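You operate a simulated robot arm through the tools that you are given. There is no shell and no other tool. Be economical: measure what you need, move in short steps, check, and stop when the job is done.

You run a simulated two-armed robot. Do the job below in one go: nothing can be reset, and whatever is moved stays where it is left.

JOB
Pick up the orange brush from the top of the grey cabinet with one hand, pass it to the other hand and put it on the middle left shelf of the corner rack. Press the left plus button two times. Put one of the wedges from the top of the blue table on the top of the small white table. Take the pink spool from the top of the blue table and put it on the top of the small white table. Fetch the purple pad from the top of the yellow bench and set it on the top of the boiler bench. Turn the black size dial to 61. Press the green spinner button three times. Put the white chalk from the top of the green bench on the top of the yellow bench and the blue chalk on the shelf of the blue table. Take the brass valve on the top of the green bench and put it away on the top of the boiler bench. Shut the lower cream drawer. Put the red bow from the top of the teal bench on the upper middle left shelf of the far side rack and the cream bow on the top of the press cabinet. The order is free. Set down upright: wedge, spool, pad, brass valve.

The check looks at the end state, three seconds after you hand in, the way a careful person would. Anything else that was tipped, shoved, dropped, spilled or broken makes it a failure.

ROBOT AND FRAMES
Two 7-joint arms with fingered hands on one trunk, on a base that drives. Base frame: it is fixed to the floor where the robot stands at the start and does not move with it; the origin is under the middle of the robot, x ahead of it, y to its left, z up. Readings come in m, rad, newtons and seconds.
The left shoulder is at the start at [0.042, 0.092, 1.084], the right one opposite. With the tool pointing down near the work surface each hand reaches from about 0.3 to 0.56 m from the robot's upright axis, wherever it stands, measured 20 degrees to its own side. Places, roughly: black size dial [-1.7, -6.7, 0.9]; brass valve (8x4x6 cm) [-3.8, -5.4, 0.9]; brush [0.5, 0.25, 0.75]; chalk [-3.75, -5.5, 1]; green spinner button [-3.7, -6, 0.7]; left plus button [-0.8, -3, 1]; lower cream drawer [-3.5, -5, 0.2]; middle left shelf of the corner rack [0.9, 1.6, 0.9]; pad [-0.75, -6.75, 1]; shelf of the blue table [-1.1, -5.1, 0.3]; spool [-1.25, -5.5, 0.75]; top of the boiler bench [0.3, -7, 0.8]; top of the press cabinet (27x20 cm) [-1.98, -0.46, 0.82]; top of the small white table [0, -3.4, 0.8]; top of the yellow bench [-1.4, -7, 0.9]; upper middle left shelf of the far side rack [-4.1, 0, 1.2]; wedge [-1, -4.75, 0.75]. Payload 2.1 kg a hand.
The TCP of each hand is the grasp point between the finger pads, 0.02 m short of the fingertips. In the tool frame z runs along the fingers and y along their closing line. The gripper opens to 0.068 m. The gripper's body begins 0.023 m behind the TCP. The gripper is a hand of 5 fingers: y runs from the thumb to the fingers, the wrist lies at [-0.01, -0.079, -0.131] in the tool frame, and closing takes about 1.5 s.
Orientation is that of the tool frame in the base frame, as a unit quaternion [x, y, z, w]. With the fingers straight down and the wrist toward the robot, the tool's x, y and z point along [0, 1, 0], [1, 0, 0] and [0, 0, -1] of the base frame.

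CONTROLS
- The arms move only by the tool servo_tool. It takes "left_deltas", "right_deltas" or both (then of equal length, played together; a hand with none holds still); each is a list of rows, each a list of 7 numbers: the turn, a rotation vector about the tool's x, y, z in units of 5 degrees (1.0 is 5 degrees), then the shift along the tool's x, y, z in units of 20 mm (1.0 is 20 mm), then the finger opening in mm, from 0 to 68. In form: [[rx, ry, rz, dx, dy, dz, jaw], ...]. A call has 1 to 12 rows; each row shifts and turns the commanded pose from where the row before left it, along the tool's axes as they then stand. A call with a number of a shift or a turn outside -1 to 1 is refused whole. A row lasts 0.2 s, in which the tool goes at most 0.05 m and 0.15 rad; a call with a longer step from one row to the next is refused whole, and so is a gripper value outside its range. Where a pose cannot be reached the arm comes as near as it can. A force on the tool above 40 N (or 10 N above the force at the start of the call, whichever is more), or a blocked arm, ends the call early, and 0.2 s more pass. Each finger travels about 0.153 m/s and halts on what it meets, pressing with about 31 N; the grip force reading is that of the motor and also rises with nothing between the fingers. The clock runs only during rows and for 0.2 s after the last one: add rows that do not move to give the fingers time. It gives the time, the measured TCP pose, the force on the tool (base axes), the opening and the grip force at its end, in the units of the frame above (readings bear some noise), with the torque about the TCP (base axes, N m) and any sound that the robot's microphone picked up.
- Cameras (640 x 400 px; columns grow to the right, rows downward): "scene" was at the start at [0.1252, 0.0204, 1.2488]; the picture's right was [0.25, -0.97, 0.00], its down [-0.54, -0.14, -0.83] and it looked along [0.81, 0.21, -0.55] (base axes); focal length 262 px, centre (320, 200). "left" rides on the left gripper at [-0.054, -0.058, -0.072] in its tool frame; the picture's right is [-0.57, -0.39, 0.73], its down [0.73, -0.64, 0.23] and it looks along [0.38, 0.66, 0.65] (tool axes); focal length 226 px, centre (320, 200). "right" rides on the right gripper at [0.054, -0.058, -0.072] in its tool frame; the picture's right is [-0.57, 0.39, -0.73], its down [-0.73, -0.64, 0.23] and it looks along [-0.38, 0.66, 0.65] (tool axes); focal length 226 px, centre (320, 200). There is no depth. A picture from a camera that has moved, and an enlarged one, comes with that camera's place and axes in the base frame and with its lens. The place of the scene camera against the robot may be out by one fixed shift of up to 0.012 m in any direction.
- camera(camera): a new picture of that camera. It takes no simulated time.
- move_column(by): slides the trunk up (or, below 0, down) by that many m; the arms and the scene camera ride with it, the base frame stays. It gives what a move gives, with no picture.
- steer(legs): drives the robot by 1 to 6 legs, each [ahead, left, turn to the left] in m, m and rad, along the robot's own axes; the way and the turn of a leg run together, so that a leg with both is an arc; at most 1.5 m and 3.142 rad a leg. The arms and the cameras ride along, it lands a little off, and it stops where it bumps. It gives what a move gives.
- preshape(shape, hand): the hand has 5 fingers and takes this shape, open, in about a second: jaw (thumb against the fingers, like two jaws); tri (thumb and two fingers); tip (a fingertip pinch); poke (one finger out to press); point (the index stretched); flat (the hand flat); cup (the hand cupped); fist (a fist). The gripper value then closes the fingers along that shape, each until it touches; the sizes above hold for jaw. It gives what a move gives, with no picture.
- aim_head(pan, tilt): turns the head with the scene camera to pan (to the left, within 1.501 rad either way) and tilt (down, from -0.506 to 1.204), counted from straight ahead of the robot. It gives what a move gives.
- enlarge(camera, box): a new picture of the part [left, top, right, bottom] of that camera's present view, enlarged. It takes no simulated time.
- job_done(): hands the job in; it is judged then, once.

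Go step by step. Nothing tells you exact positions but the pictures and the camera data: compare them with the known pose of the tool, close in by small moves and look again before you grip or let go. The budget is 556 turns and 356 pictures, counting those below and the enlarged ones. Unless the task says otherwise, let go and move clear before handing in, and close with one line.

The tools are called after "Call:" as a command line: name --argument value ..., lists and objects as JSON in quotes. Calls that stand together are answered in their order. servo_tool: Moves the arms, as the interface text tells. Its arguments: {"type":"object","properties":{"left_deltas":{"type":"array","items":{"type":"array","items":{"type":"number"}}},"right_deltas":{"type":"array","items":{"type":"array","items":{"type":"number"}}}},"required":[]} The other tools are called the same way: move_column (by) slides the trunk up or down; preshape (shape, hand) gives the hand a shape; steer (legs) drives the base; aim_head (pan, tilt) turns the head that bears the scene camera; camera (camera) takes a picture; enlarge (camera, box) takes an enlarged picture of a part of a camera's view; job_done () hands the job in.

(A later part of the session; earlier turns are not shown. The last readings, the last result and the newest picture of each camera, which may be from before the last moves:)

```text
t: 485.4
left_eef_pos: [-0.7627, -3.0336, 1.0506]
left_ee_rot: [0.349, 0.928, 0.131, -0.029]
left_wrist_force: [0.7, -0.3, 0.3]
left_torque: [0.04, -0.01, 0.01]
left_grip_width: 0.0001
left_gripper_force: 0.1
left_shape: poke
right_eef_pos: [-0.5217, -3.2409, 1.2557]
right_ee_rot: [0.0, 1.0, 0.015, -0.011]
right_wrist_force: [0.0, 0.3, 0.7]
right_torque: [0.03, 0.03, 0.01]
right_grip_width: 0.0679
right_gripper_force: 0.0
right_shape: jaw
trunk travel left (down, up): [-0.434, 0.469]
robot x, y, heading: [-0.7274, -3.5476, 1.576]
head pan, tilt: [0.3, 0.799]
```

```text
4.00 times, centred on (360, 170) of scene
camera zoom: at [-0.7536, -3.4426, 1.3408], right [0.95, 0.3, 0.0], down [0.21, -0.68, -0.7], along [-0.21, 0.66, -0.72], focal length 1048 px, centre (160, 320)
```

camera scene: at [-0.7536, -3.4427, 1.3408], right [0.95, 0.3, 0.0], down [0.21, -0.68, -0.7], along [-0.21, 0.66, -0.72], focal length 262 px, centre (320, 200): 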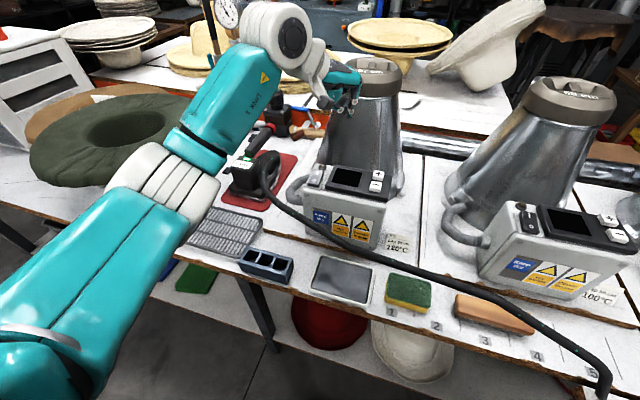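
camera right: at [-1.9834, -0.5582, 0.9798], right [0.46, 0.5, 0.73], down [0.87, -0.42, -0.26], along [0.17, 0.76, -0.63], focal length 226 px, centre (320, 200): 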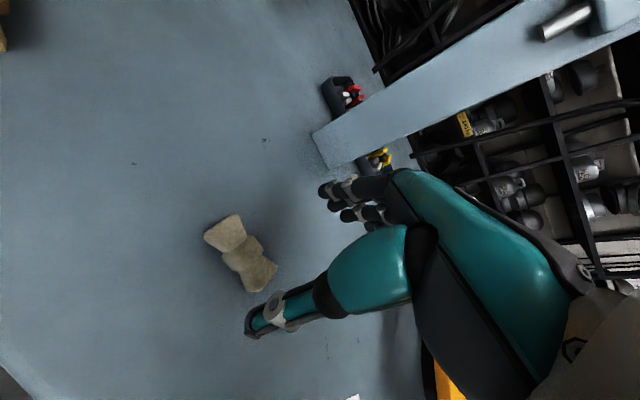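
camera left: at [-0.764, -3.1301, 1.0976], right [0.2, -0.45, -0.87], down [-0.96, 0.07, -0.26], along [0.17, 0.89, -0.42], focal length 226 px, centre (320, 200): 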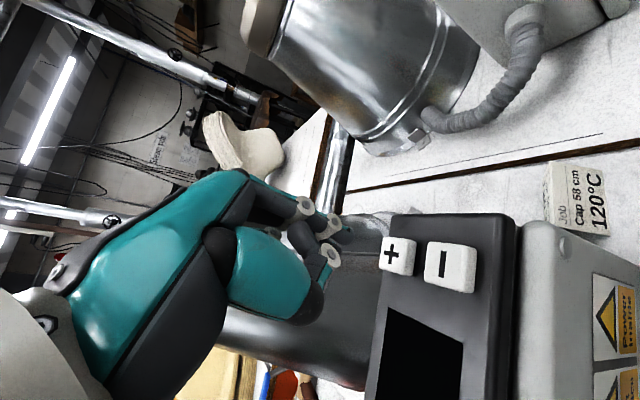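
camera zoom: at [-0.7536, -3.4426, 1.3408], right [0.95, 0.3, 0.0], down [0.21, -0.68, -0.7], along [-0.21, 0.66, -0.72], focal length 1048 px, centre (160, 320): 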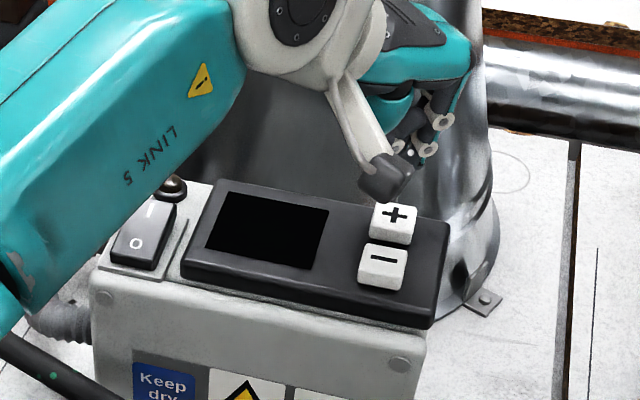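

Call:
servo_tool --left_deltas '[[0, 0, 0, -0.14, -0.2, 0.5, 0], [0, 0, 0, -0.14, -0.19, 0.6, 0], [0, 0, 0, 0, 0, 0, 0]]'

Call:
camera --camera "left"

Call:
enlarge --camera "scene" --box '[280, 120, 440, 220]'

```text
t: 486.2
left_eef_pos: [-0.7639, -3.0353, 1.0269]
left_ee_rot: [0.348, 0.928, 0.13, -0.03]
left_wrist_force: [0.5, -0.3, -0.1]
left_torque: [-0.02, 0.0, 0.02]
left_grip_width: 0.0002
left_gripper_force: 0.1
left_shape: poke
right_eef_pos: [-0.5211, -3.2402, 1.256]
right_ee_rot: [0.0, 1.0, 0.016, -0.011]
right_wrist_force: [0.2, -0.2, 0.2]
right_torque: [0.0, 0.01, 0.04]
right_grip_width: 0.0678
right_gripper_force: 0.1
right_shape: jaw
trunk travel left (down, up): [-0.434, 0.469]
robot x, y, heading: [-0.7283, -3.5417, 1.574]
head pan, tilt: [0.3, 0.799]
```

```text
218 pictures are left
camera left: at [-0.7647, -3.1335, 1.074], right [0.2, -0.45, -0.87], down [-0.96, 0.07, -0.26], along [0.17, 0.89, -0.42], focal length 226 px, centre (320, 200)
```

left: 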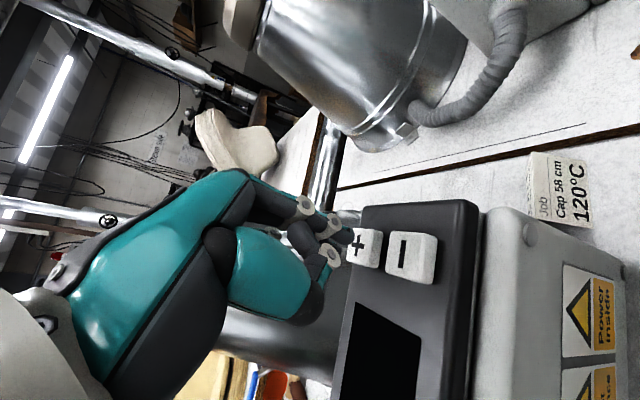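

```text
4.00 times, centred on (360, 170) of scene
camera zoom: at [-0.7536, -3.4427, 1.3408], right [0.95, 0.3, 0.0], down [0.21, -0.68, -0.7], along [-0.21, 0.66, -0.72], focal length 1048 px, centre (160, 320)
```

zoom: 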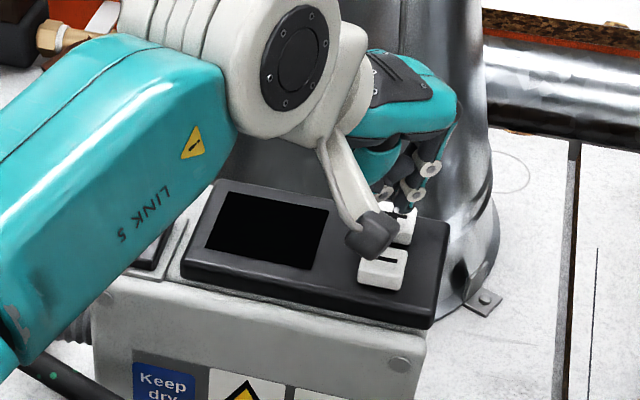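

The fingertip is just above "+". I press down in small steps watching force and sound.

Call:
servo_tool --left_deltas '[[0, 0, 0, -0.03, -0.05, 0.2, 0], [0, 0, 0, -0.03, -0.05, 0.2, 0], [0, 0, 0, 0, 0, 0, 0]]'

```text
t: 487.0
left_eef_pos: [-0.7632, -3.0356, 1.0178]
left_ee_rot: [0.348, 0.928, 0.13, -0.028]
left_wrist_force: [0.0, 0.7, -0.2]
left_torque: [0.01, -0.03, 0.01]
left_grip_width: 0.0003
left_gripper_force: 0.2
left_shape: poke
right_eef_pos: [-0.5226, -3.2408, 1.2574]
right_ee_rot: [-0.001, 1.0, 0.016, -0.012]
right_wrist_force: [0.4, -0.6, -0.7]
right_torque: [-0.01, -0.01, -0.01]
right_grip_width: 0.068
right_gripper_force: 0.0
right_shape: jaw
trunk travel left (down, up): [-0.434, 0.469]
robot x, y, heading: [-0.7279, -3.5426, 1.573]
head pan, tilt: [0.3, 0.799]
```

Call:
servo_tool --left_deltas '[[0, 0, 0, -0.02, -0.03, 0.15, 0], [0, 0, 0, 0, 0, 0, 0]]'

Call:
servo_tool --left_deltas '[[0, 0, 0, -0.02, -0.03, 0.15, 0], [0, 0, 0, 0, 0, 0, 0]]'

Call:
camera --camera "left"

```text
t: 487.6
left_eef_pos: [-0.7639, -3.0357, 1.0157]
left_ee_rot: [0.348, 0.928, 0.13, -0.029]
left_wrist_force: [0.0, -0.1, -0.2]
left_torque: [-0.01, -0.01, 0.0]
left_grip_width: 0.0002
left_gripper_force: 0.0
left_shape: poke
right_eef_pos: [-0.5214, -3.24, 1.2564]
right_ee_rot: [0.0, 1.0, 0.016, -0.011]
right_wrist_force: [-0.9, -0.5, 0.2]
right_torque: [0.02, 0.0, -0.03]
right_grip_width: 0.068
right_gripper_force: 0.0
right_shape: jaw
trunk travel left (down, up): [-0.434, 0.469]
robot x, y, heading: [-0.7302, -3.5466, 1.571]
head pan, tilt: [0.3, 0.799]
```

```text
t: 488.2
left_eef_pos: [-0.7635, -3.0363, 1.0129]
left_ee_rot: [0.348, 0.928, 0.13, -0.028]
left_wrist_force: [0.1, 0.6, -0.4]
left_torque: [-0.02, 0.0, 0.01]
left_grip_width: 0.0
left_gripper_force: 0.0
left_shape: poke
right_eef_pos: [-0.5214, -3.2408, 1.2564]
right_ee_rot: [0.0, 1.0, 0.016, -0.011]
right_wrist_force: [0.2, 0.3, 0.2]
right_torque: [0.01, 0.02, -0.01]
right_grip_width: 0.0679
right_gripper_force: 0.0
right_shape: jaw
trunk travel left (down, up): [-0.434, 0.469]
robot x, y, heading: [-0.7292, -3.5399, 1.57]
head pan, tilt: [0.3, 0.799]
```

```text
216 pictures are left
camera left: at [-0.7644, -3.1334, 1.0602], right [0.2, -0.45, -0.87], down [-0.96, 0.07, -0.26], along [0.17, 0.89, -0.42], focal length 226 px, centre (320, 200)
```

left: 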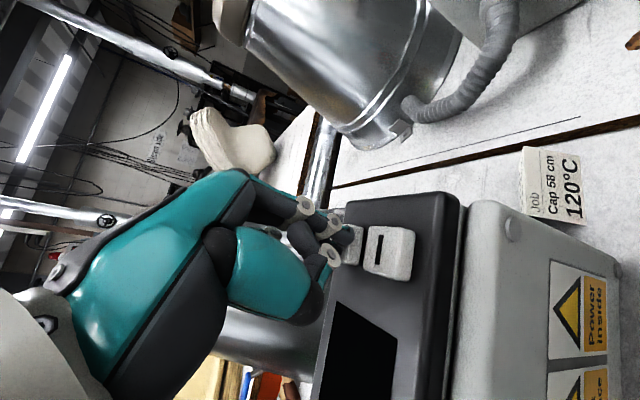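

Call:
servo_tool --left_deltas '[[0, 0, 0, -0.02, -0.03, 0.15, 0], [0, 0, 0, 0, 0, 0, 0]]'

Call:
servo_tool --left_deltas '[[0, 0, 0, -0.02, -0.03, 0.15, 0], [0, 0, 0, 0, 0, 0, 0]]'

```text
t: 488.8
left_eef_pos: [-0.7623, -3.036, 1.0103]
left_ee_rot: [0.349, 0.928, 0.13, -0.03]
left_wrist_force: [0.8, 0.8, 1.3]
left_torque: [0.0, 0.04, -0.02]
left_grip_width: 0.0
left_gripper_force: 0.1
left_shape: poke
right_eef_pos: [-0.5213, -3.241, 1.2564]
right_ee_rot: [-0.001, 1.0, 0.016, -0.012]
right_wrist_force: [0.6, -0.4, 0.0]
right_torque: [0.01, 0.0, -0.03]
right_grip_width: 0.0679
right_gripper_force: 0.1
right_shape: jaw
trunk travel left (down, up): [-0.434, 0.469]
robot x, y, heading: [-0.7285, -3.546, 1.575]
head pan, tilt: [0.3, 0.799]
```

```text
t: 489.4
left_eef_pos: [-0.7642, -3.0362, 1.007]
left_ee_rot: [0.348, 0.928, 0.131, -0.028]
left_wrist_force: [0.1, -0.4, 4.2]
left_torque: [0.03, 0.01, -0.01]
left_grip_width: 0.0003
left_gripper_force: 0.1
left_shape: poke
right_eef_pos: [-0.521, -3.2412, 1.2563]
right_ee_rot: [0.0, 1.0, 0.015, -0.012]
right_wrist_force: [-0.4, 0.0, 0.0]
right_torque: [-0.01, 0.01, 0.03]
right_grip_width: 0.0681
right_gripper_force: 0.0
right_shape: jaw
trunk travel left (down, up): [-0.434, 0.469]
robot x, y, heading: [-0.7302, -3.5437, 1.571]
head pan, tilt: [0.3, 0.799]
heard: click
```

A click. I release and press once more.

Call:
servo_tool --left_deltas '[[0, 0, 0, 0.06, 0.09, -0.4, 0], [0, 0, 0, 0.06, 0.09, -0.4, 0], [0, 0, 0, 0, 0, 0, 0]]'

Call:
servo_tool --left_deltas '[[0, 0, 0, -0.06, -0.09, 0.4, 0], [0, 0, 0, -0.06, -0.09, 0.4, 0], [0, 0, 0, 0, 0, 0, 0]]'

Call:
camera --camera "left"

```text
t: 490.2
left_eef_pos: [-0.7631, -3.0349, 1.023]
left_ee_rot: [0.348, 0.928, 0.13, -0.029]
left_wrist_force: [0.6, 0.3, -0.2]
left_torque: [-0.02, 0.03, 0.01]
left_grip_width: 0.0001
left_gripper_force: 0.1
left_shape: poke
right_eef_pos: [-0.5216, -3.2416, 1.2562]
right_ee_rot: [0.0, 1.0, 0.015, -0.012]
right_wrist_force: [-0.8, -0.6, 0.4]
right_torque: [0.03, 0.02, 0.01]
right_grip_width: 0.0678
right_gripper_force: 0.0
right_shape: jaw
trunk travel left (down, up): [-0.434, 0.469]
robot x, y, heading: [-0.731, -3.5459, 1.572]
head pan, tilt: [0.3, 0.799]
```

```text
t: 491.0
left_eef_pos: [-0.7637, -3.0353, 1.0075]
left_ee_rot: [0.348, 0.928, 0.131, -0.028]
left_wrist_force: [-1.2, 0.4, 4.9]
left_torque: [0.05, 0.01, 0.0]
left_grip_width: 0.0
left_gripper_force: 0.1
left_shape: poke
right_eef_pos: [-0.5205, -3.2422, 1.256]
right_ee_rot: [0.0, 1.0, 0.016, -0.012]
right_wrist_force: [-0.1, 0.3, 0.5]
right_torque: [0.02, -0.02, 0.0]
right_grip_width: 0.0681
right_gripper_force: 0.1
right_shape: jaw
trunk travel left (down, up): [-0.434, 0.469]
robot x, y, heading: [-0.7275, -3.5418, 1.575]
head pan, tilt: [0.3, 0.799]
heard: click
```

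```text
215 pictures are left
camera left: at [-0.7639, -3.1329, 1.0538], right [0.2, -0.45, -0.87], down [-0.96, 0.07, -0.26], along [0.17, 0.89, -0.42], focal length 226 px, centre (320, 200)
```

left: 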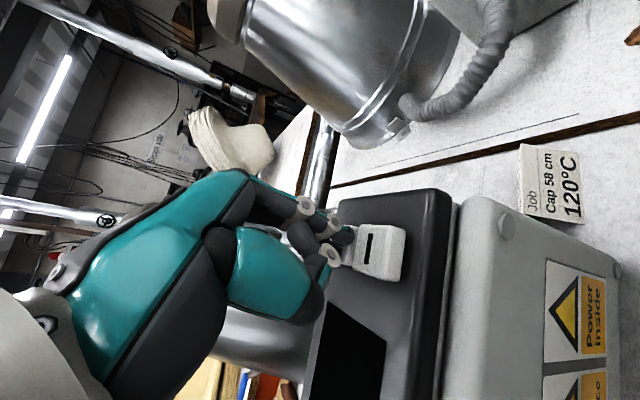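

Two clicks done. I lift straight up and back off.

Call:
servo_tool --left_deltas '[[0, 0, 0, 0.07, 0.11, -0.48, 0], [0, 0, 0, 0.145, 0.22, -0.966, 0], [0, 0, 0, 0.145, 0.22, -0.966, 0], [0, 0, 0, 0.145, 0.22, -0.966, 0], [0, 0, 0, 0.145, 0.22, -0.966, 0], [0, 0, 0, 0.145, 0.22, -0.966, 0], [0, 0, 0, 0.145, 0.22, -0.966, 0], [0, 0, 0, 0.145, 0.22, -0.966, 0], [0, 0, 0, 0.145, 0.22, -0.966, 0], [0, 0, 0, 0.145, 0.22, -0.966, 0], [0, 0, 0, 0.145, 0.22, -0.966, 0], [0, 0, 0, 0, 0, 0, 0]]'

Call:
steer --legs '[[-0.4, 0, 0]]'

Call:
preshape --hand "left" --shape "jaw"

Call:
aim_head --pan 0.0 --tilt 0.6

Call:
camera --camera "scene"

```text
t: 493.6
left_eef_pos: [-0.7636, -3.0368, 1.2169]
left_ee_rot: [0.348, 0.928, 0.131, -0.029]
left_wrist_force: [0.3, 0.1, 0.4]
left_torque: [-0.01, 0.0, 0.0]
left_grip_width: 0.0
left_gripper_force: 0.0
left_shape: poke
right_eef_pos: [-0.5223, -3.2409, 1.2562]
right_ee_rot: [0.0, 1.0, 0.016, -0.012]
right_wrist_force: [-0.4, 0.7, 0.4]
right_torque: [-0.05, 0.0, -0.02]
right_grip_width: 0.0681
right_gripper_force: 0.0
right_shape: jaw
trunk travel left (down, up): [-0.434, 0.469]
robot x, y, heading: [-0.7266, -3.5421, 1.574]
head pan, tilt: [0.3, 0.799]
```

```text
t: 496.1
left_eef_pos: [-0.7609, -3.4431, 1.2173]
left_ee_rot: [0.348, 0.928, 0.13, -0.028]
left_wrist_force: [-0.5, -0.5, -0.4]
left_torque: [-0.01, 0.06, 0.0]
left_grip_width: 0.0002
left_gripper_force: 0.1
left_shape: poke
right_eef_pos: [-0.5206, -3.6459, 1.2567]
right_ee_rot: [-0.001, 1.0, 0.015, -0.011]
right_wrist_force: [-0.8, 0.0, -0.1]
right_torque: [-0.04, 0.0, 0.0]
right_grip_width: 0.0678
right_gripper_force: 0.1
right_shape: jaw
trunk travel left (down, up): [-0.434, 0.469]
robot x, y, heading: [-0.7248, -3.9513, 1.574]
head pan, tilt: [0.3, 0.799]
```

```text
t: 497.0
left_eef_pos: [-0.7624, -3.4428, 1.2167]
left_ee_rot: [0.348, 0.928, 0.131, -0.029]
left_wrist_force: [-0.3, -0.4, 0.2]
left_torque: [0.02, -0.03, -0.02]
left_grip_width: 0.0679
left_gripper_force: 0.0
left_shape: jaw
right_eef_pos: [-0.5197, -3.6471, 1.2556]
right_ee_rot: [-0.002, 1.0, 0.016, -0.011]
right_wrist_force: [-0.6, 0.3, 0.2]
right_torque: [-0.01, 0.0, -0.02]
right_grip_width: 0.068
right_gripper_force: 0.1
right_shape: jaw
trunk travel left (down, up): [-0.434, 0.469]
robot x, y, heading: [-0.7279, -3.95, 1.571]
head pan, tilt: [0.3, 0.799]
```

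```text
t: 497.8
left_eef_pos: [-0.7628, -3.4415, 1.2156]
left_ee_rot: [0.349, 0.928, 0.13, -0.029]
left_wrist_force: [0.0, -1.2, 0.4]
left_torque: [0.0, 0.01, -0.04]
left_grip_width: 0.0679
left_gripper_force: 0.1
left_shape: jaw
right_eef_pos: [-0.5193, -3.6463, 1.2563]
right_ee_rot: [-0.001, 1.0, 0.016, -0.01]
right_wrist_force: [-0.3, -0.4, 0.6]
right_torque: [0.0, -0.01, 0.04]
right_grip_width: 0.0679
right_gripper_force: 0.1
right_shape: jaw
trunk travel left (down, up): [-0.434, 0.469]
robot x, y, heading: [-0.7244, -3.951, 1.581]
head pan, tilt: [0.0, 0.6]
```

```text
214 pictures are left
camera scene: at [-0.7281, -3.8368, 1.3576], right [1.0, 0.01, 0.0], down [0.0, -0.57, -0.82], along [0.0, 0.82, -0.57], focal length 262 px, centre (320, 200)
```

scene: 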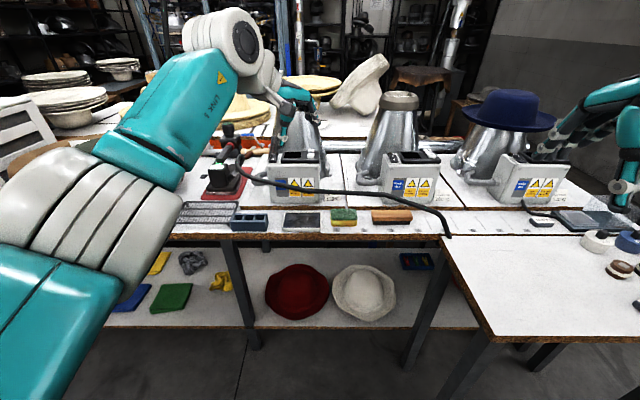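

Now I turn around to the blue table for the wedge and spool.

Call:
steer --legs '[[0, 0, 1.57], [0, 0, 1.57]]'

Call:
aim_head --pan 0.0 --tilt 0.6

Call:
camera --camera "scene"

```text
t: 505.8
left_eef_pos: [-0.7045, -4.4575, 1.2163]
left_ee_rot: [0.924, -0.358, 0.028, 0.13]
left_wrist_force: [0.0, 0.0, 0.7]
left_torque: [-0.01, 0.0, -0.01]
left_grip_width: 0.068
left_gripper_force: 0.0
left_shape: jaw
right_eef_pos: [-0.9413, -4.2476, 1.2561]
right_ee_rot: [1.0, -0.011, 0.011, 0.015]
right_wrist_force: [-0.1, 0.0, -0.3]
right_torque: [0.04, -0.01, 0.03]
right_grip_width: 0.0678
right_gripper_force: 0.1
right_shape: jaw
trunk travel left (down, up): [-0.434, 0.469]
robot x, y, heading: [-0.7254, -3.9537, -1.592]
head pan, tilt: [0.0, 0.6]
```

```text
t: 506.4
left_eef_pos: [-0.7047, -4.4584, 1.2155]
left_ee_rot: [0.924, -0.359, 0.026, 0.13]
left_wrist_force: [-0.7, 0.0, 0.9]
left_torque: [0.01, -0.01, 0.01]
left_grip_width: 0.0677
left_gripper_force: 0.0
left_shape: jaw
right_eef_pos: [-0.9424, -4.2479, 1.2563]
right_ee_rot: [1.0, -0.012, 0.012, 0.016]
right_wrist_force: [0.2, 0.0, 0.1]
right_torque: [-0.01, -0.03, 0.02]
right_grip_width: 0.068
right_gripper_force: 0.1
right_shape: jaw
trunk travel left (down, up): [-0.434, 0.469]
robot x, y, heading: [-0.7272, -3.9476, -1.59]
head pan, tilt: [0.0, 0.6]
```

```text
213 pictures are left
camera scene: at [-0.7299, -4.0659, 1.3576], right [-1.0, 0.02, 0.0], down [0.01, 0.57, -0.82], along [-0.02, -0.82, -0.57], focal length 262 px, centre (320, 200)
```

scene: 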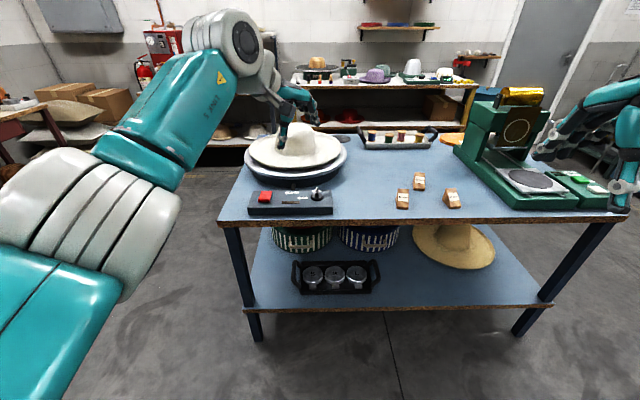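

Call:
enlarge --camera "scene" --box '[360, 110, 520, 210]'

Call:
enlarge --camera "scene" --box '[350, 110, 450, 172]'

```text
4.00 times, centred on (440, 160) of scene
camera zoom: at [-0.7299, -4.0659, 1.3576], right [-1.0, 0.02, 0.0], down [0.01, 0.57, -0.82], along [-0.02, -0.82, -0.57], focal length 1048 px, centre (-160, 360)
```

zoom: 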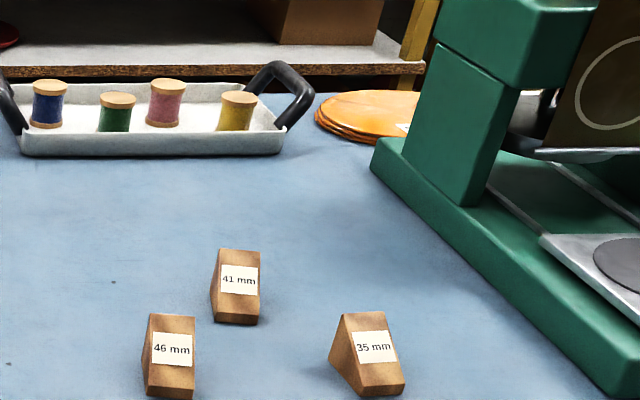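

```text
6.40 times, centred on (400, 141) of scene
camera zoom: at [-0.7299, -4.0659, 1.3576], right [-1.0, 0.02, 0.0], down [0.01, 0.57, -0.82], along [-0.02, -0.82, -0.57], focal length 1676 px, centre (-192, 578)
```

zoom: 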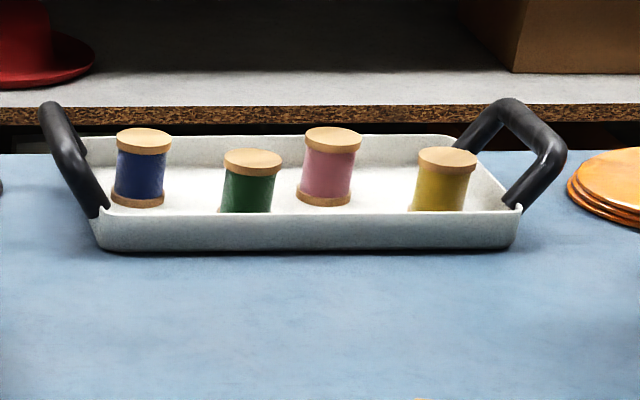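

I will take the 46 mm wedge with the right hand (turned 90° to grip its flat sides). First I move the left hand aside and turn the right.

Call:
servo_tool --left_deltas '[[0, 0, 0, 0.44, -1, -0.17, 68], [0, 0, 0, 0.44, -1, -0.17, 68], [0, 0, 0, 0.44, -1, -0.17, 68], [0, 0, 0, 0.44, -1, -0.17, 68], [0, 0, 0, 0.44, -1, -0.17, 68], [0, 0, 0, 0.44, -1, -0.17, 68], [0, 0, 0, 0.44, -1, -0.17, 68], [0, 0, 0, 0.44, -1, -0.17, 68], [0, 0, 0, 0.44, -1, -0.17, 68], [0, 0, 0, 0.44, -1, -0.17, 68], [0, 0, 0, 0.44, -1, -0.17, 68], [0, 0, 0, 0, 0, 0, 68]]' --right_deltas '[[0, 0, -1, 0, 0, 0, 68], [0, 0, -1, 0, 0, 0, 68], [0, 0, -1, 0, 0, 0, 68], [0, 0, -1, 0, 0, 0, 68], [0, 0, -1, 0, 0, 0, 68], [0, 0, -1, 0, 0, 0, 68], [0, 0, -1, 0, 0, 0, 68], [0, 0, -1, 0, 0, 0, 68], [0, 0, -1, 0, 0, 0, 68], [0, 0, -1, 0, 0, 0, 68], [0, 0, -1, 0, 0, 0, 68], [0, 0, -1, 0, 0, 0, 68]]'

Call:
servo_tool --right_deltas '[[0, 0, -1, 0, 0, 0, 68], [0, 0, -1, 0, 0, 0, 68], [0, 0, -1, 0, 0, 0, 68], [0, 0, -1, 0, 0, 0, 68], [0, 0, -1, 0, 0, 0, 68], [0, 0, -1, 0, 0, 0, 68], [0, 0, 0, 0, 0, 0, 68]]'

```text
t: 509.0
left_eef_pos: [-0.4828, -4.3551, 1.217]
left_ee_rot: [0.924, -0.358, 0.027, 0.131]
left_wrist_force: [0.1, 0.7, 0.4]
left_torque: [-0.03, 0.02, 0.0]
left_grip_width: 0.068
left_gripper_force: 0.1
left_shape: jaw
right_eef_pos: [-0.893, -4.2051, 1.2548]
right_ee_rot: [0.871, 0.49, 0.002, 0.02]
right_wrist_force: [1.3, -0.2, -0.3]
right_torque: [-0.02, 0.01, -0.01]
right_grip_width: 0.0677
right_gripper_force: 0.0
right_shape: jaw
right hand out of reach, approached as far as the arm can: row 8, 9, 10, 11, 12
trunk travel left (down, up): [-0.434, 0.469]
robot x, y, heading: [-0.727, -3.9458, -1.586]
head pan, tilt: [0.0, 0.6]
```

```text
t: 510.6
left_eef_pos: [-0.4832, -4.3561, 1.2164]
left_ee_rot: [0.924, -0.359, 0.028, 0.13]
left_wrist_force: [-0.3, 0.2, 0.6]
left_torque: [0.01, 0.0, 0.02]
left_grip_width: 0.0679
left_gripper_force: 0.1
left_shape: jaw
right_eef_pos: [-0.8437, -4.1475, 1.255]
right_ee_rot: [0.715, 0.699, -0.003, 0.019]
right_wrist_force: [0.2, -0.2, 0.5]
right_torque: [-0.01, 0.02, 0.02]
right_grip_width: 0.0679
right_gripper_force: 0.0
right_shape: jaw
right hand out of reach, approached as far as the arm can: row 1, 2, 3, 4, 5, 6
trunk travel left (down, up): [-0.434, 0.469]
robot x, y, heading: [-0.7245, -3.9506, -1.591]
head pan, tilt: [0.0, 0.6]
```

Call:
servo_tool --right_deltas '[[0, 0, 0, -1, 0, 0, 68], [0, 0, 0, -1, 0, 0, 68], [0, 0, 0, -1, 0, 0, 68], [0, 0, 0, -1, 0, 0, 68], [0, 0, 0, -1, 0, 0, 68], [0, 0, 0, -1, 0, 0, 68], [0, 0, 0, -1, 0, 0, 68], [0, 0, 0, -1, 0, 0, 68], [0, 0, 0, 0, 0, 0, 68]]'

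Call:
steer --legs '[[0, -0.2, 0.02], [0.48, 0, 0]]'

Call:
camera --camera "right"

Call:
camera --camera "scene"

```text
t: 512.6
left_eef_pos: [-0.4814, -4.3553, 1.2159]
left_ee_rot: [0.924, -0.359, 0.027, 0.13]
left_wrist_force: [-0.5, -0.2, -0.4]
left_torque: [0.01, 0.03, -0.02]
left_grip_width: 0.0677
left_gripper_force: 0.1
left_shape: jaw
right_eef_pos: [-0.7972, -4.1744, 1.2563]
right_ee_rot: [0.715, 0.698, -0.003, 0.019]
right_wrist_force: [0.2, 0.7, -0.2]
right_torque: [0.01, 0.0, 0.0]
right_grip_width: 0.0678
right_gripper_force: 0.0
right_shape: jaw
right hand out of reach, approached as far as the arm can: row 1, 2, 3, 4, 5, 6, 7, 8
trunk travel left (down, up): [-0.434, 0.469]
robot x, y, heading: [-0.7282, -3.9522, -1.584]
head pan, tilt: [0.0, 0.6]
```

```text
t: 516.6
left_eef_pos: [-0.6691, -4.8254, 1.2157]
left_ee_rot: [0.927, -0.349, 0.028, 0.13]
left_wrist_force: [-0.4, -0.4, -0.3]
left_torque: [0.0, -0.01, 0.0]
left_grip_width: 0.0681
left_gripper_force: 0.0
left_shape: jaw
right_eef_pos: [-0.986, -4.6519, 1.2558]
right_ee_rot: [0.708, 0.706, -0.004, 0.019]
right_wrist_force: [0.2, 0.6, -0.7]
right_torque: [0.02, -0.01, -0.01]
right_grip_width: 0.0679
right_gripper_force: 0.0
right_shape: jaw
trunk travel left (down, up): [-0.434, 0.469]
robot x, y, heading: [-0.9196, -4.4245, -1.567]
head pan, tilt: [0.0, 0.6]
```

```text
210 pictures are left
camera right: at [-1.0462, -4.5958, 1.3254], right [0.37, -0.54, 0.75], down [-0.64, -0.74, -0.22], along [0.68, -0.4, -0.62], focal length 226 px, centre (320, 200)
```

right: 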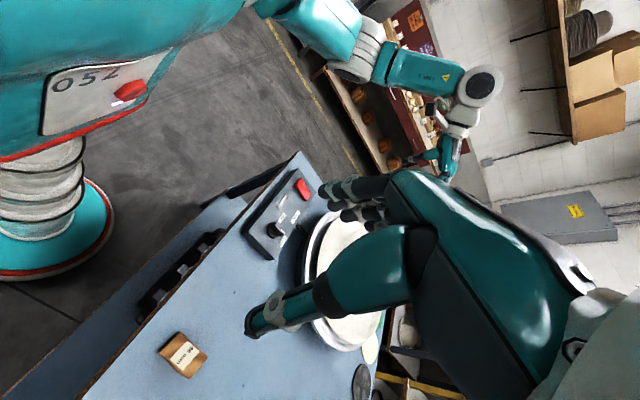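

```text
209 pictures are left
camera scene: at [-0.922, -4.542, 1.3576], right [-1.0, 0.0, 0.0], down [0.0, 0.57, -0.82], along [0.0, -0.82, -0.57], focal length 262 px, centre (320, 200)
```

scene: 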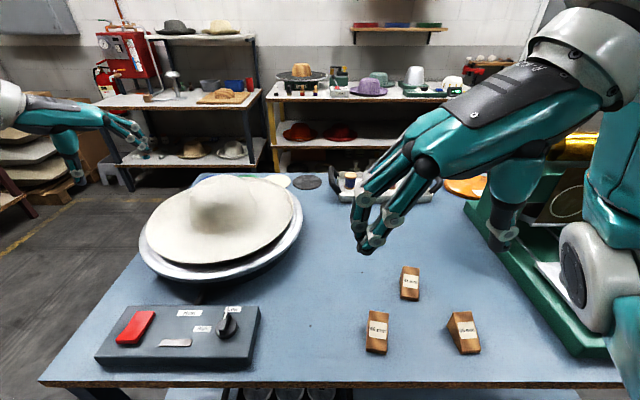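

The right hand is set. I lower the trunk and bring it above the 46 mm wedge.

Call:
move_column --by -0.12

Call:
servo_tool --right_deltas '[[0, 0, 0, -0.9, -0.25, 0.3, 68], [0, 0, 0, -0.9, -0.25, 0.6, 68], [0, 0, 0, -0.9, -0.25, 0.7, 68], [0, 0, 0, -0.9, -0.25, 0.8, 68], [0, 0, 0, -0.9, -0.25, 0.8, 68], [0, 0, 0, -0.9, -0.25, 0.8, 68], [0, 0, 0, -0.9, -0.25, 0.8, 68], [0, 0, 0, -0.9, -0.25, 0.8, 68], [0, 0, 0, -0.9, -0.25, 0.8, 68], [0, 0, 0, -0.9, -0.25, 0.8, 68], [0, 0, 0, -0.9, -0.25, 0.8, 68], [0, 0, 0, 0, 0, 0, 68]]'

Call:
camera --camera "right"

Call:
camera --camera "scene"

```text
t: 518.1
left_eef_pos: [-0.6682, -4.8258, 1.0969]
left_ee_rot: [0.927, -0.35, 0.029, 0.13]
left_wrist_force: [-0.9, -0.1, 0.2]
left_torque: [-0.02, 0.02, 0.02]
left_grip_width: 0.068
left_gripper_force: 0.0
left_shape: jaw
right_eef_pos: [-0.9863, -4.6522, 1.1364]
right_ee_rot: [0.707, 0.707, -0.004, 0.019]
right_wrist_force: [-0.2, -0.7, 0.4]
right_torque: [-0.01, 0.02, 0.0]
right_grip_width: 0.0678
right_gripper_force: 0.0
right_shape: jaw
trunk travel left (down, up): [-0.314, 0.589]
robot x, y, heading: [-0.9184, -4.4238, -1.568]
head pan, tilt: [0.0, 0.6]
```

```text
t: 520.7
left_eef_pos: [-0.6695, -4.8264, 1.0961]
left_ee_rot: [0.928, -0.349, 0.028, 0.13]
left_wrist_force: [0.0, -0.2, 0.2]
left_torque: [-0.02, -0.03, 0.01]
left_grip_width: 0.0682
left_gripper_force: 0.0
left_shape: jaw
right_eef_pos: [-0.9672, -4.6537, 1.0465]
right_ee_rot: [0.708, 0.706, -0.003, 0.019]
right_wrist_force: [-0.8, -0.8, 1.1]
right_torque: [-0.02, 0.02, -0.02]
right_grip_width: 0.0678
right_gripper_force: 0.1
right_shape: jaw
right hand out of reach, approached as far as the arm can: row 1, 2, 3, 4, 5, 6, 7, 8, 9, 10, 11
trunk travel left (down, up): [-0.314, 0.589]
robot x, y, heading: [-0.9206, -4.425, -1.567]
head pan, tilt: [0.0, 0.6]
```

```text
208 pictures are left
camera right: at [-1.027, -4.5969, 1.1164], right [0.37, -0.54, 0.75], down [-0.64, -0.74, -0.22], along [0.68, -0.4, -0.62], focal length 226 px, centre (320, 200)
```

right: 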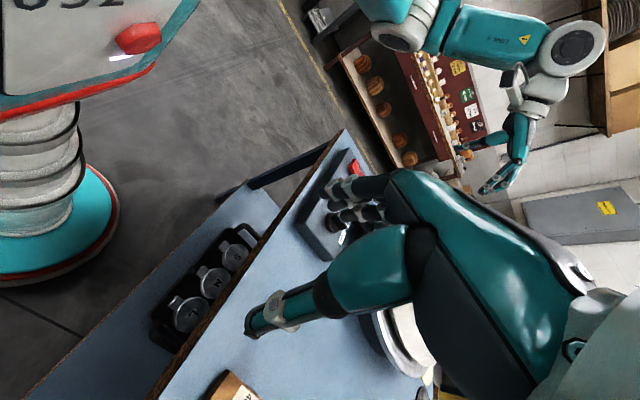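

```text
207 pictures are left
camera scene: at [-0.9219, -4.5569, 1.2368], right [-1.0, 0.0, 0.0], down [0.0, 0.57, -0.82], along [0.0, -0.82, -0.57], focal length 262 px, centre (320, 200)
```

scene: 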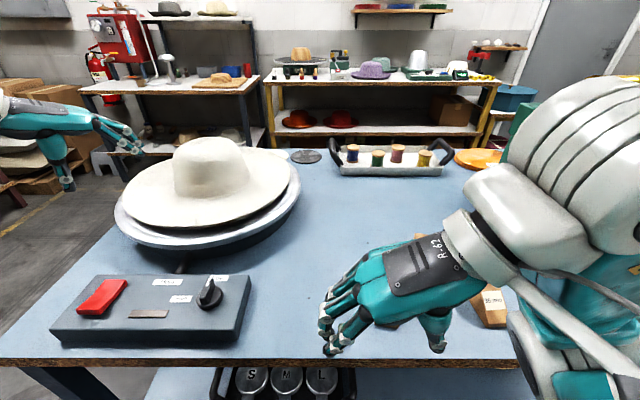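

With the hand turned 90° the arm cannot reach forward. Instead I restore the hand and approach with the robot facing east, so the default grip closes across the wedge.

Call:
servo_tool --right_deltas '[[0, 0, 1, 0.5, 0, -1, 68], [0, 0, 1, 0.5, 0, -1, 68], [0, 0, 1, 0.5, 0, -1, 68], [0, 0, 1, 0.5, 0, -1, 68], [0, 0, 1, 0.5, 0, 0, 68], [0, 0, 1, 0.5, 0, 0, 68], [0, 0, 1, 0.5, 0, 0, 68], [0, 0, 1, 0, 0, 0, 68], [0, 0, 1, 0, 0, 0, 68], [0, 0, 1, 0, 0, 0, 68], [0, 0, 1, 0, 0, 0, 68], [0, 0, 1, 0, 0, 0, 68]]'

Call:
servo_tool --right_deltas '[[0, 0, 1, 0, 0, 0, 68], [0, 0, 1, 0, 0, 0, 68], [0, 0, 1, 0, 0, 0, 68], [0, 0, 1, 0, 0, 0, 68], [0, 0, 1, 0, 0, 0, 68], [0, 0, 1, 0, 0, 0, 68], [0, 0, 0, 0, 0, 0, 68]]'

```text
t: 522.7
left_eef_pos: [-0.668, -4.8271, 1.0967]
left_ee_rot: [0.928, -0.349, 0.028, 0.129]
left_wrist_force: [0.2, -0.6, -0.1]
left_torque: [0.03, 0.01, 0.01]
left_grip_width: 0.0681
left_gripper_force: 0.1
left_shape: jaw
right_eef_pos: [-0.9524, -4.583, 1.1246]
right_ee_rot: [0.918, 0.397, 0.002, 0.019]
right_wrist_force: [-27.6, -14.6, 0.8]
right_torque: [1.25, -2.13, 2.69]
right_grip_width: 0.0682
right_gripper_force: 0.0
right_shape: jaw
trunk travel left (down, up): [-0.314, 0.589]
robot x, y, heading: [-0.9201, -4.4244, -1.565]
head pan, tilt: [0.0, 0.6]
stopped in row 9 (right hand): the force on the tool passed its limit at 112 N (the readings are from after the stop); the commanded pose is now the measured one
```

```text
t: 523.0
left_eef_pos: [-0.6691, -4.8267, 1.0975]
left_ee_rot: [0.928, -0.349, 0.029, 0.13]
left_wrist_force: [-0.1, 0.6, -0.5]
left_torque: [0.02, -0.01, -0.03]
left_grip_width: 0.0678
left_gripper_force: 0.0
left_shape: jaw
right_eef_pos: [-0.954, -4.5841, 1.1253]
right_ee_rot: [0.919, 0.394, 0.0, 0.018]
right_wrist_force: [-22.3, -14.4, 0.8]
right_torque: [1.12, -1.81, 2.29]
right_grip_width: 0.0678
right_gripper_force: 0.1
right_shape: jaw
trunk travel left (down, up): [-0.314, 0.589]
robot x, y, heading: [-0.9225, -4.4262, -1.568]
head pan, tilt: [0.0, 0.6]
stopped in row 1 (right hand): the force on the tool passed its limit at 86 N (the readings are from after the stop); the commanded pose is now the measured one
```

The hand is pressing against my own torso; I move it forward and outward.

Call:
servo_tool --right_deltas '[[0, 0, 0, -0.8, 0.5, 0, 68], [0, 0, 0, -0.9, 0.2, 0, 68], [0, 0, 0, -0.9, 0.2, 0, 68], [0, 0, 0, -0.9, 0.1, 0, 68], [0, 0, 0, -0.9, 0.1, 0, 68], [0, 0, 0, -0.9, 0.1, 0, 68], [0, 0, 0, -0.9, 0.1, 0, 68], [0, 0, 0, 0, 0, 0, 68]]'

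Call:
camera --camera "scene"

```text
t: 524.8
left_eef_pos: [-0.6687, -4.826, 1.0982]
left_ee_rot: [0.928, -0.349, 0.028, 0.13]
left_wrist_force: [-0.7, 0.5, -0.4]
left_torque: [0.01, 0.0, 0.02]
left_grip_width: 0.0679
left_gripper_force: 0.0
left_shape: jaw
right_eef_pos: [-1.0212, -4.6914, 1.1282]
right_ee_rot: [0.919, 0.394, 0.0, 0.019]
right_wrist_force: [0.2, -0.3, 0.2]
right_torque: [0.05, -0.01, 0.02]
right_grip_width: 0.0677
right_gripper_force: 0.1
right_shape: jaw
trunk travel left (down, up): [-0.314, 0.589]
robot x, y, heading: [-0.9229, -4.4257, -1.566]
head pan, tilt: [0.0, 0.6]
```

```text
206 pictures are left
camera scene: at [-0.922, -4.5569, 1.2368], right [-1.0, 0.0, 0.0], down [0.0, 0.57, -0.82], along [0.0, -0.82, -0.57], focal length 262 px, centre (320, 200)
```

scene: 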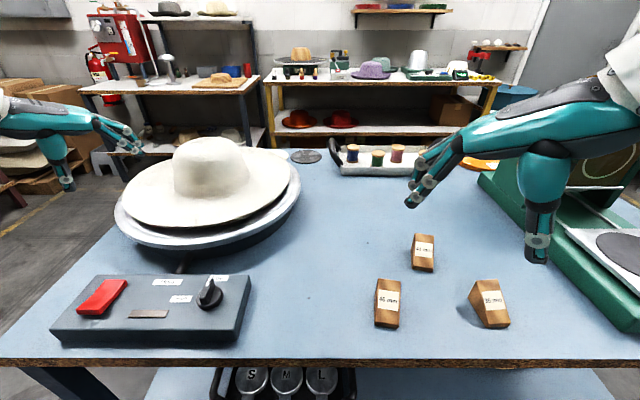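

Free again. I look closely at the wedge shape to choose the best grip.

Call:
enlarge --camera "scene" --box '[350, 220, 530, 340]'

Call:
camera --camera "right"

```text
3.33 times, centred on (440, 280) of scene
camera zoom: at [-0.922, -4.5569, 1.2368], right [-1.0, 0.0, 0.0], down [0.0, 0.57, -0.82], along [0.0, -0.82, -0.57], focal length 873 px, centre (-80, -67)
```

zoom: 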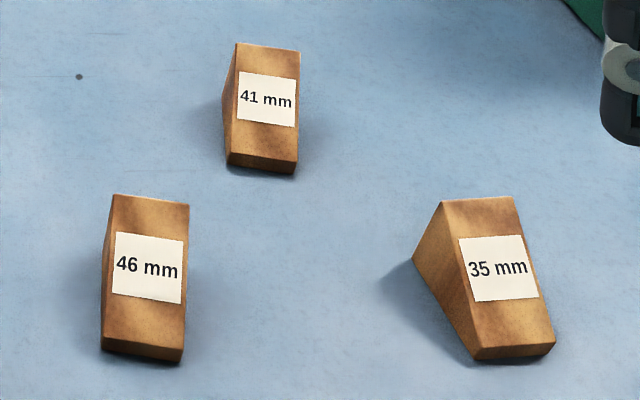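

```text
204 pictures are left
camera right: at [-1.0259, -4.6102, 1.1983], right [-0.12, -0.65, 0.75], down [-0.97, -0.1, -0.24], along [0.23, -0.75, -0.62], focal length 226 px, centre (320, 200)
```

right: 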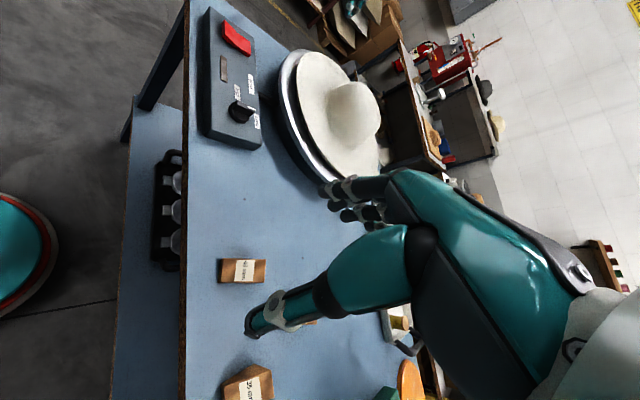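

The wedges are ramps, so they must be gripped across their flat sides. I test turning the right hand the other way (clockwise).

Call:
servo_tool --right_deltas '[[0, 0, 1, -0.8, 0, 0, 68], [0, 0, 1, -0.8, 0, 0, 68], [0, 0, 1, -0.8, 0, 0, 68], [0, 0, 1, -0.5, 0, 0, 68], [0, 0, 1, 0, 0, 0, 68], [0, 0, 1, 0, 0, 0, 68], [0, 0, 1, 0, 0, 0, 68], [0, 0, 1, 0, 0, 0, 68], [0, 0, 1, 0, 0, 0, 68], [0, 0, 1, 0, 0, 0, 68], [0, 0, 1, 0, 0, 0, 68], [0, 0, 1, 0, 0, 0, 68]]'

Call:
servo_tool --right_deltas '[[0, 0, 1, 0, 0, 0, 68], [0, 0, 1, 0, 0, 0, 68], [0, 0, 1, 0, 0, 0, 68], [0, 0, 1, 0, 0, 0, 68], [0, 0, 1, 0, 0, 0, 68], [0, 0, 1, 0, 0, 0, 68], [0, 0, 1, 0, 0, 0, 68], [0, 0, 1, 0, 0, 0, 68], [0, 0, 1, 0, 0, 0, 68], [0, 0, 1, 0, 0, 0, 68], [0, 0, 0, 0, 0, 0, 68]]'

```text
t: 527.4
left_eef_pos: [-0.669, -4.8263, 1.0967]
left_ee_rot: [0.927, -0.349, 0.029, 0.131]
left_wrist_force: [-0.3, -0.3, 1.7]
left_torque: [0.01, 0.0, 0.01]
left_grip_width: 0.0677
left_gripper_force: 0.2
left_shape: jaw
right_eef_pos: [-1.0652, -4.7277, 1.1268]
right_ee_rot: [0.993, -0.119, 0.011, 0.017]
right_wrist_force: [-0.9, -0.3, -0.3]
right_torque: [-0.02, -0.01, 0.01]
right_grip_width: 0.0678
right_gripper_force: 0.1
right_shape: jaw
trunk travel left (down, up): [-0.314, 0.589]
robot x, y, heading: [-0.9201, -4.4251, -1.567]
head pan, tilt: [0.0, 0.6]
```

```text
t: 529.8
left_eef_pos: [-0.6696, -4.8267, 1.0967]
left_ee_rot: [0.928, -0.349, 0.029, 0.13]
left_wrist_force: [0.9, -0.3, -0.3]
left_torque: [0.01, 0.0, -0.02]
left_grip_width: 0.0679
left_gripper_force: 0.1
left_shape: jaw
right_eef_pos: [-1.0638, -4.729, 1.128]
right_ee_rot: [0.849, -0.528, 0.016, 0.011]
right_wrist_force: [0.6, 0.2, 0.2]
right_torque: [-0.03, 0.0, 0.01]
right_grip_width: 0.0679
right_gripper_force: 0.1
right_shape: jaw
trunk travel left (down, up): [-0.314, 0.589]
robot x, y, heading: [-0.9178, -4.4247, -1.567]
head pan, tilt: [0.0, 0.6]
```

Clockwise works freely. I complete it to 90° and extend toward the wedge.

Call:
servo_tool --right_deltas '[[0, 0, 1, 0, 0, 0, 68], [0, 0, 1, 0, 0, 0, 68], [0, 0, 1, 0, 0, 0, 68], [0, 0, 1, 0, 0, 0, 68], [0, 0, 1, 0, 0, 0, 68], [0, 0, 0, 0, 0, 0, 68]]'

Call:
servo_tool --right_deltas '[[0, 0, 0, 0.6, 0, 0.5, 68], [0, 0, 0, 0.6, 0, 0.5, 68], [0, 0, 0, 0.6, 0, 0.5, 68], [0, 0, 0, 0.6, 0, 0.5, 68], [0, 0, 0, 0.6, 0, 0.5, 68], [0, 0, 0, 0.6, 0, 0.5, 68], [0, 0, 0, 0.6, 0, 0.5, 68], [0, 0, 0, 0.6, 0, 0.5, 68], [0, 0, 0, 0.6, 0, 0.5, 68], [0, 0, 0, 0.6, 0, 0.5, 68], [0, 0, 0, 0, 0, 0, 68]]'

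Call:
camera --camera "right"

Call:
camera --camera "scene"

```text
t: 531.2
left_eef_pos: [-0.6695, -4.8267, 1.0971]
left_ee_rot: [0.927, -0.349, 0.029, 0.13]
left_wrist_force: [-1.1, -0.4, 0.8]
left_torque: [0.02, -0.01, 0.0]
left_grip_width: 0.0678
left_gripper_force: 0.0
left_shape: jaw
right_eef_pos: [-1.0654, -4.7274, 1.1283]
right_ee_rot: [0.715, -0.699, 0.019, 0.007]
right_wrist_force: [0.2, -0.4, 0.7]
right_torque: [-0.03, 0.0, -0.04]
right_grip_width: 0.0676
right_gripper_force: 0.0
right_shape: jaw
trunk travel left (down, up): [-0.314, 0.589]
robot x, y, heading: [-0.9218, -4.4261, -1.571]
head pan, tilt: [0.0, 0.6]
```

```text
t: 533.6
left_eef_pos: [-0.6687, -4.826, 1.0965]
left_ee_rot: [0.928, -0.348, 0.029, 0.13]
left_wrist_force: [0.5, -0.5, -0.8]
left_torque: [0.03, -0.01, -0.05]
left_grip_width: 0.0679
left_gripper_force: 0.0
left_shape: jaw
right_eef_pos: [-1.0614, -4.8526, 1.0319]
right_ee_rot: [0.716, -0.698, 0.018, 0.007]
right_wrist_force: [0.5, -0.1, 0.5]
right_torque: [-0.03, 0.05, 0.0]
right_grip_width: 0.0677
right_gripper_force: 0.0
right_shape: jaw
trunk travel left (down, up): [-0.314, 0.589]
robot x, y, heading: [-0.9258, -4.4292, -1.567]
head pan, tilt: [0.0, 0.6]
```

```text
203 pictures are left
camera right: at [-1.0025, -4.9035, 1.1079], right [-0.41, 0.58, 0.7], down [0.63, 0.74, -0.25], along [-0.66, 0.34, -0.67], focal length 226 px, centre (320, 200)
```

right: 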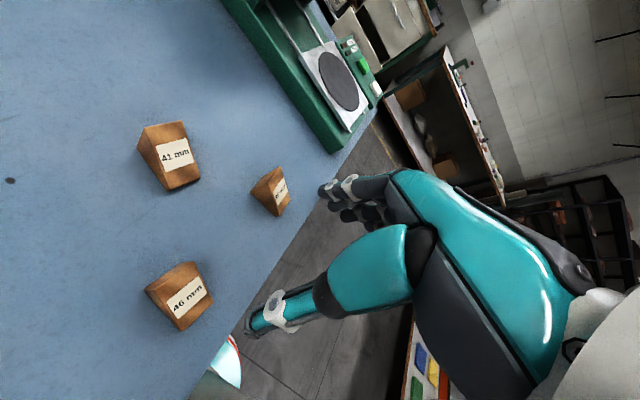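

```text
202 pictures are left
camera scene: at [-0.9219, -4.557, 1.2368], right [-1.0, 0.0, 0.0], down [0.0, 0.57, -0.82], along [0.0, -0.82, -0.57], focal length 262 px, centre (320, 200)
```

scene: 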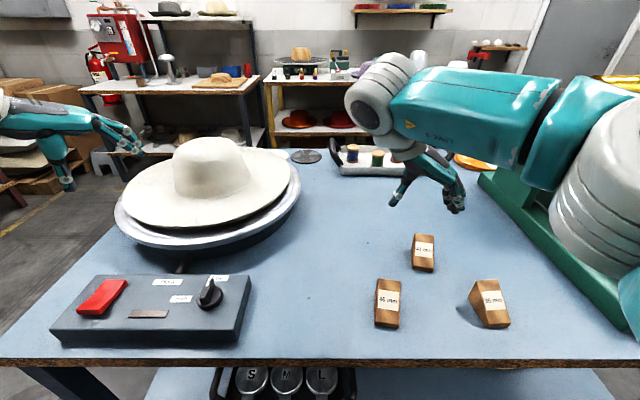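

The reversed yaw reaches well. The wedge is at about [−1.037, −4.835], table ≈0.80. I align over it and descend to hover.

Call:
servo_tool --right_deltas '[[0, 0, 1, -0.4, -0.6, 0, 68], [0, 0, 1, -0.4, -0.6, 0.5, 68], [0, 0, 0, -0.1, 0, 0.9, 68], [0, 0, 0, -0.1, 0, 0.9, 68], [0, 0, 0, 0, 0, 0.9, 68], [0, 0, 0, 0, 0, 0.9, 68], [0, 0, 0, 0, 0, 0.9, 68], [0, 0, 0, 0, 0, 0, 68]]'

Call:
camera --camera "right"

Call:
enlarge --camera "scene" --box '[320, 180, 480, 340]'

```text
t: 535.4
left_eef_pos: [-0.6694, -4.8255, 1.0972]
left_ee_rot: [0.928, -0.349, 0.029, 0.131]
left_wrist_force: [-0.2, -0.3, 0.5]
left_torque: [-0.01, 0.01, -0.05]
left_grip_width: 0.0677
left_gripper_force: 0.0
left_shape: jaw
right_eef_pos: [-1.0341, -4.8365, 0.9322]
right_ee_rot: [-0.651, 0.759, -0.018, -0.006]
right_wrist_force: [0.3, 0.4, 0.2]
right_torque: [0.01, 0.01, -0.01]
right_grip_width: 0.0678
right_gripper_force: 0.2
right_shape: jaw
trunk travel left (down, up): [-0.314, 0.589]
robot x, y, heading: [-0.92, -4.4252, -1.573]
head pan, tilt: [0.0, 0.6]
```

```text
201 pictures are left
camera right: at [-0.9853, -4.8966, 1.0081], right [-0.31, 0.64, 0.7], down [0.75, 0.62, -0.24], along [-0.59, 0.45, -0.67], focal length 226 px, centre (320, 200)
```

right: 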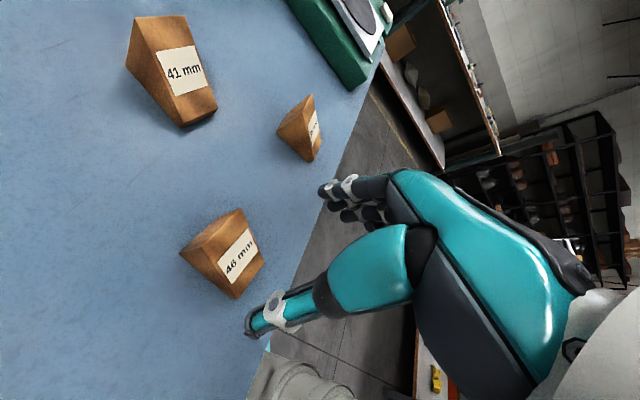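

```text
2.50 times, centred on (400, 260) of scene
camera zoom: at [-0.9219, -4.5569, 1.2368], right [-1.0, 0.0, 0.0], down [0.0, 0.57, -0.82], along [0.0, -0.82, -0.57], focal length 655 px, centre (120, 50)
```

zoom: 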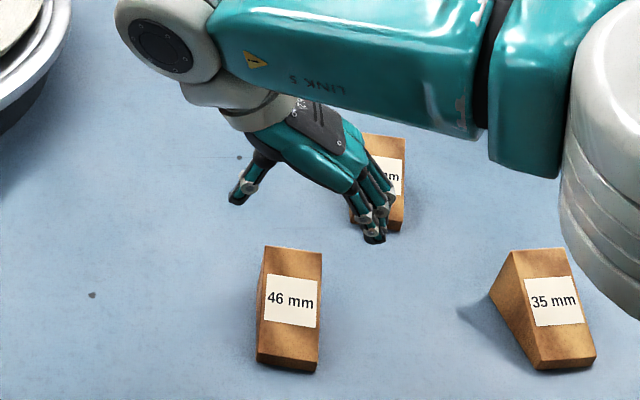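

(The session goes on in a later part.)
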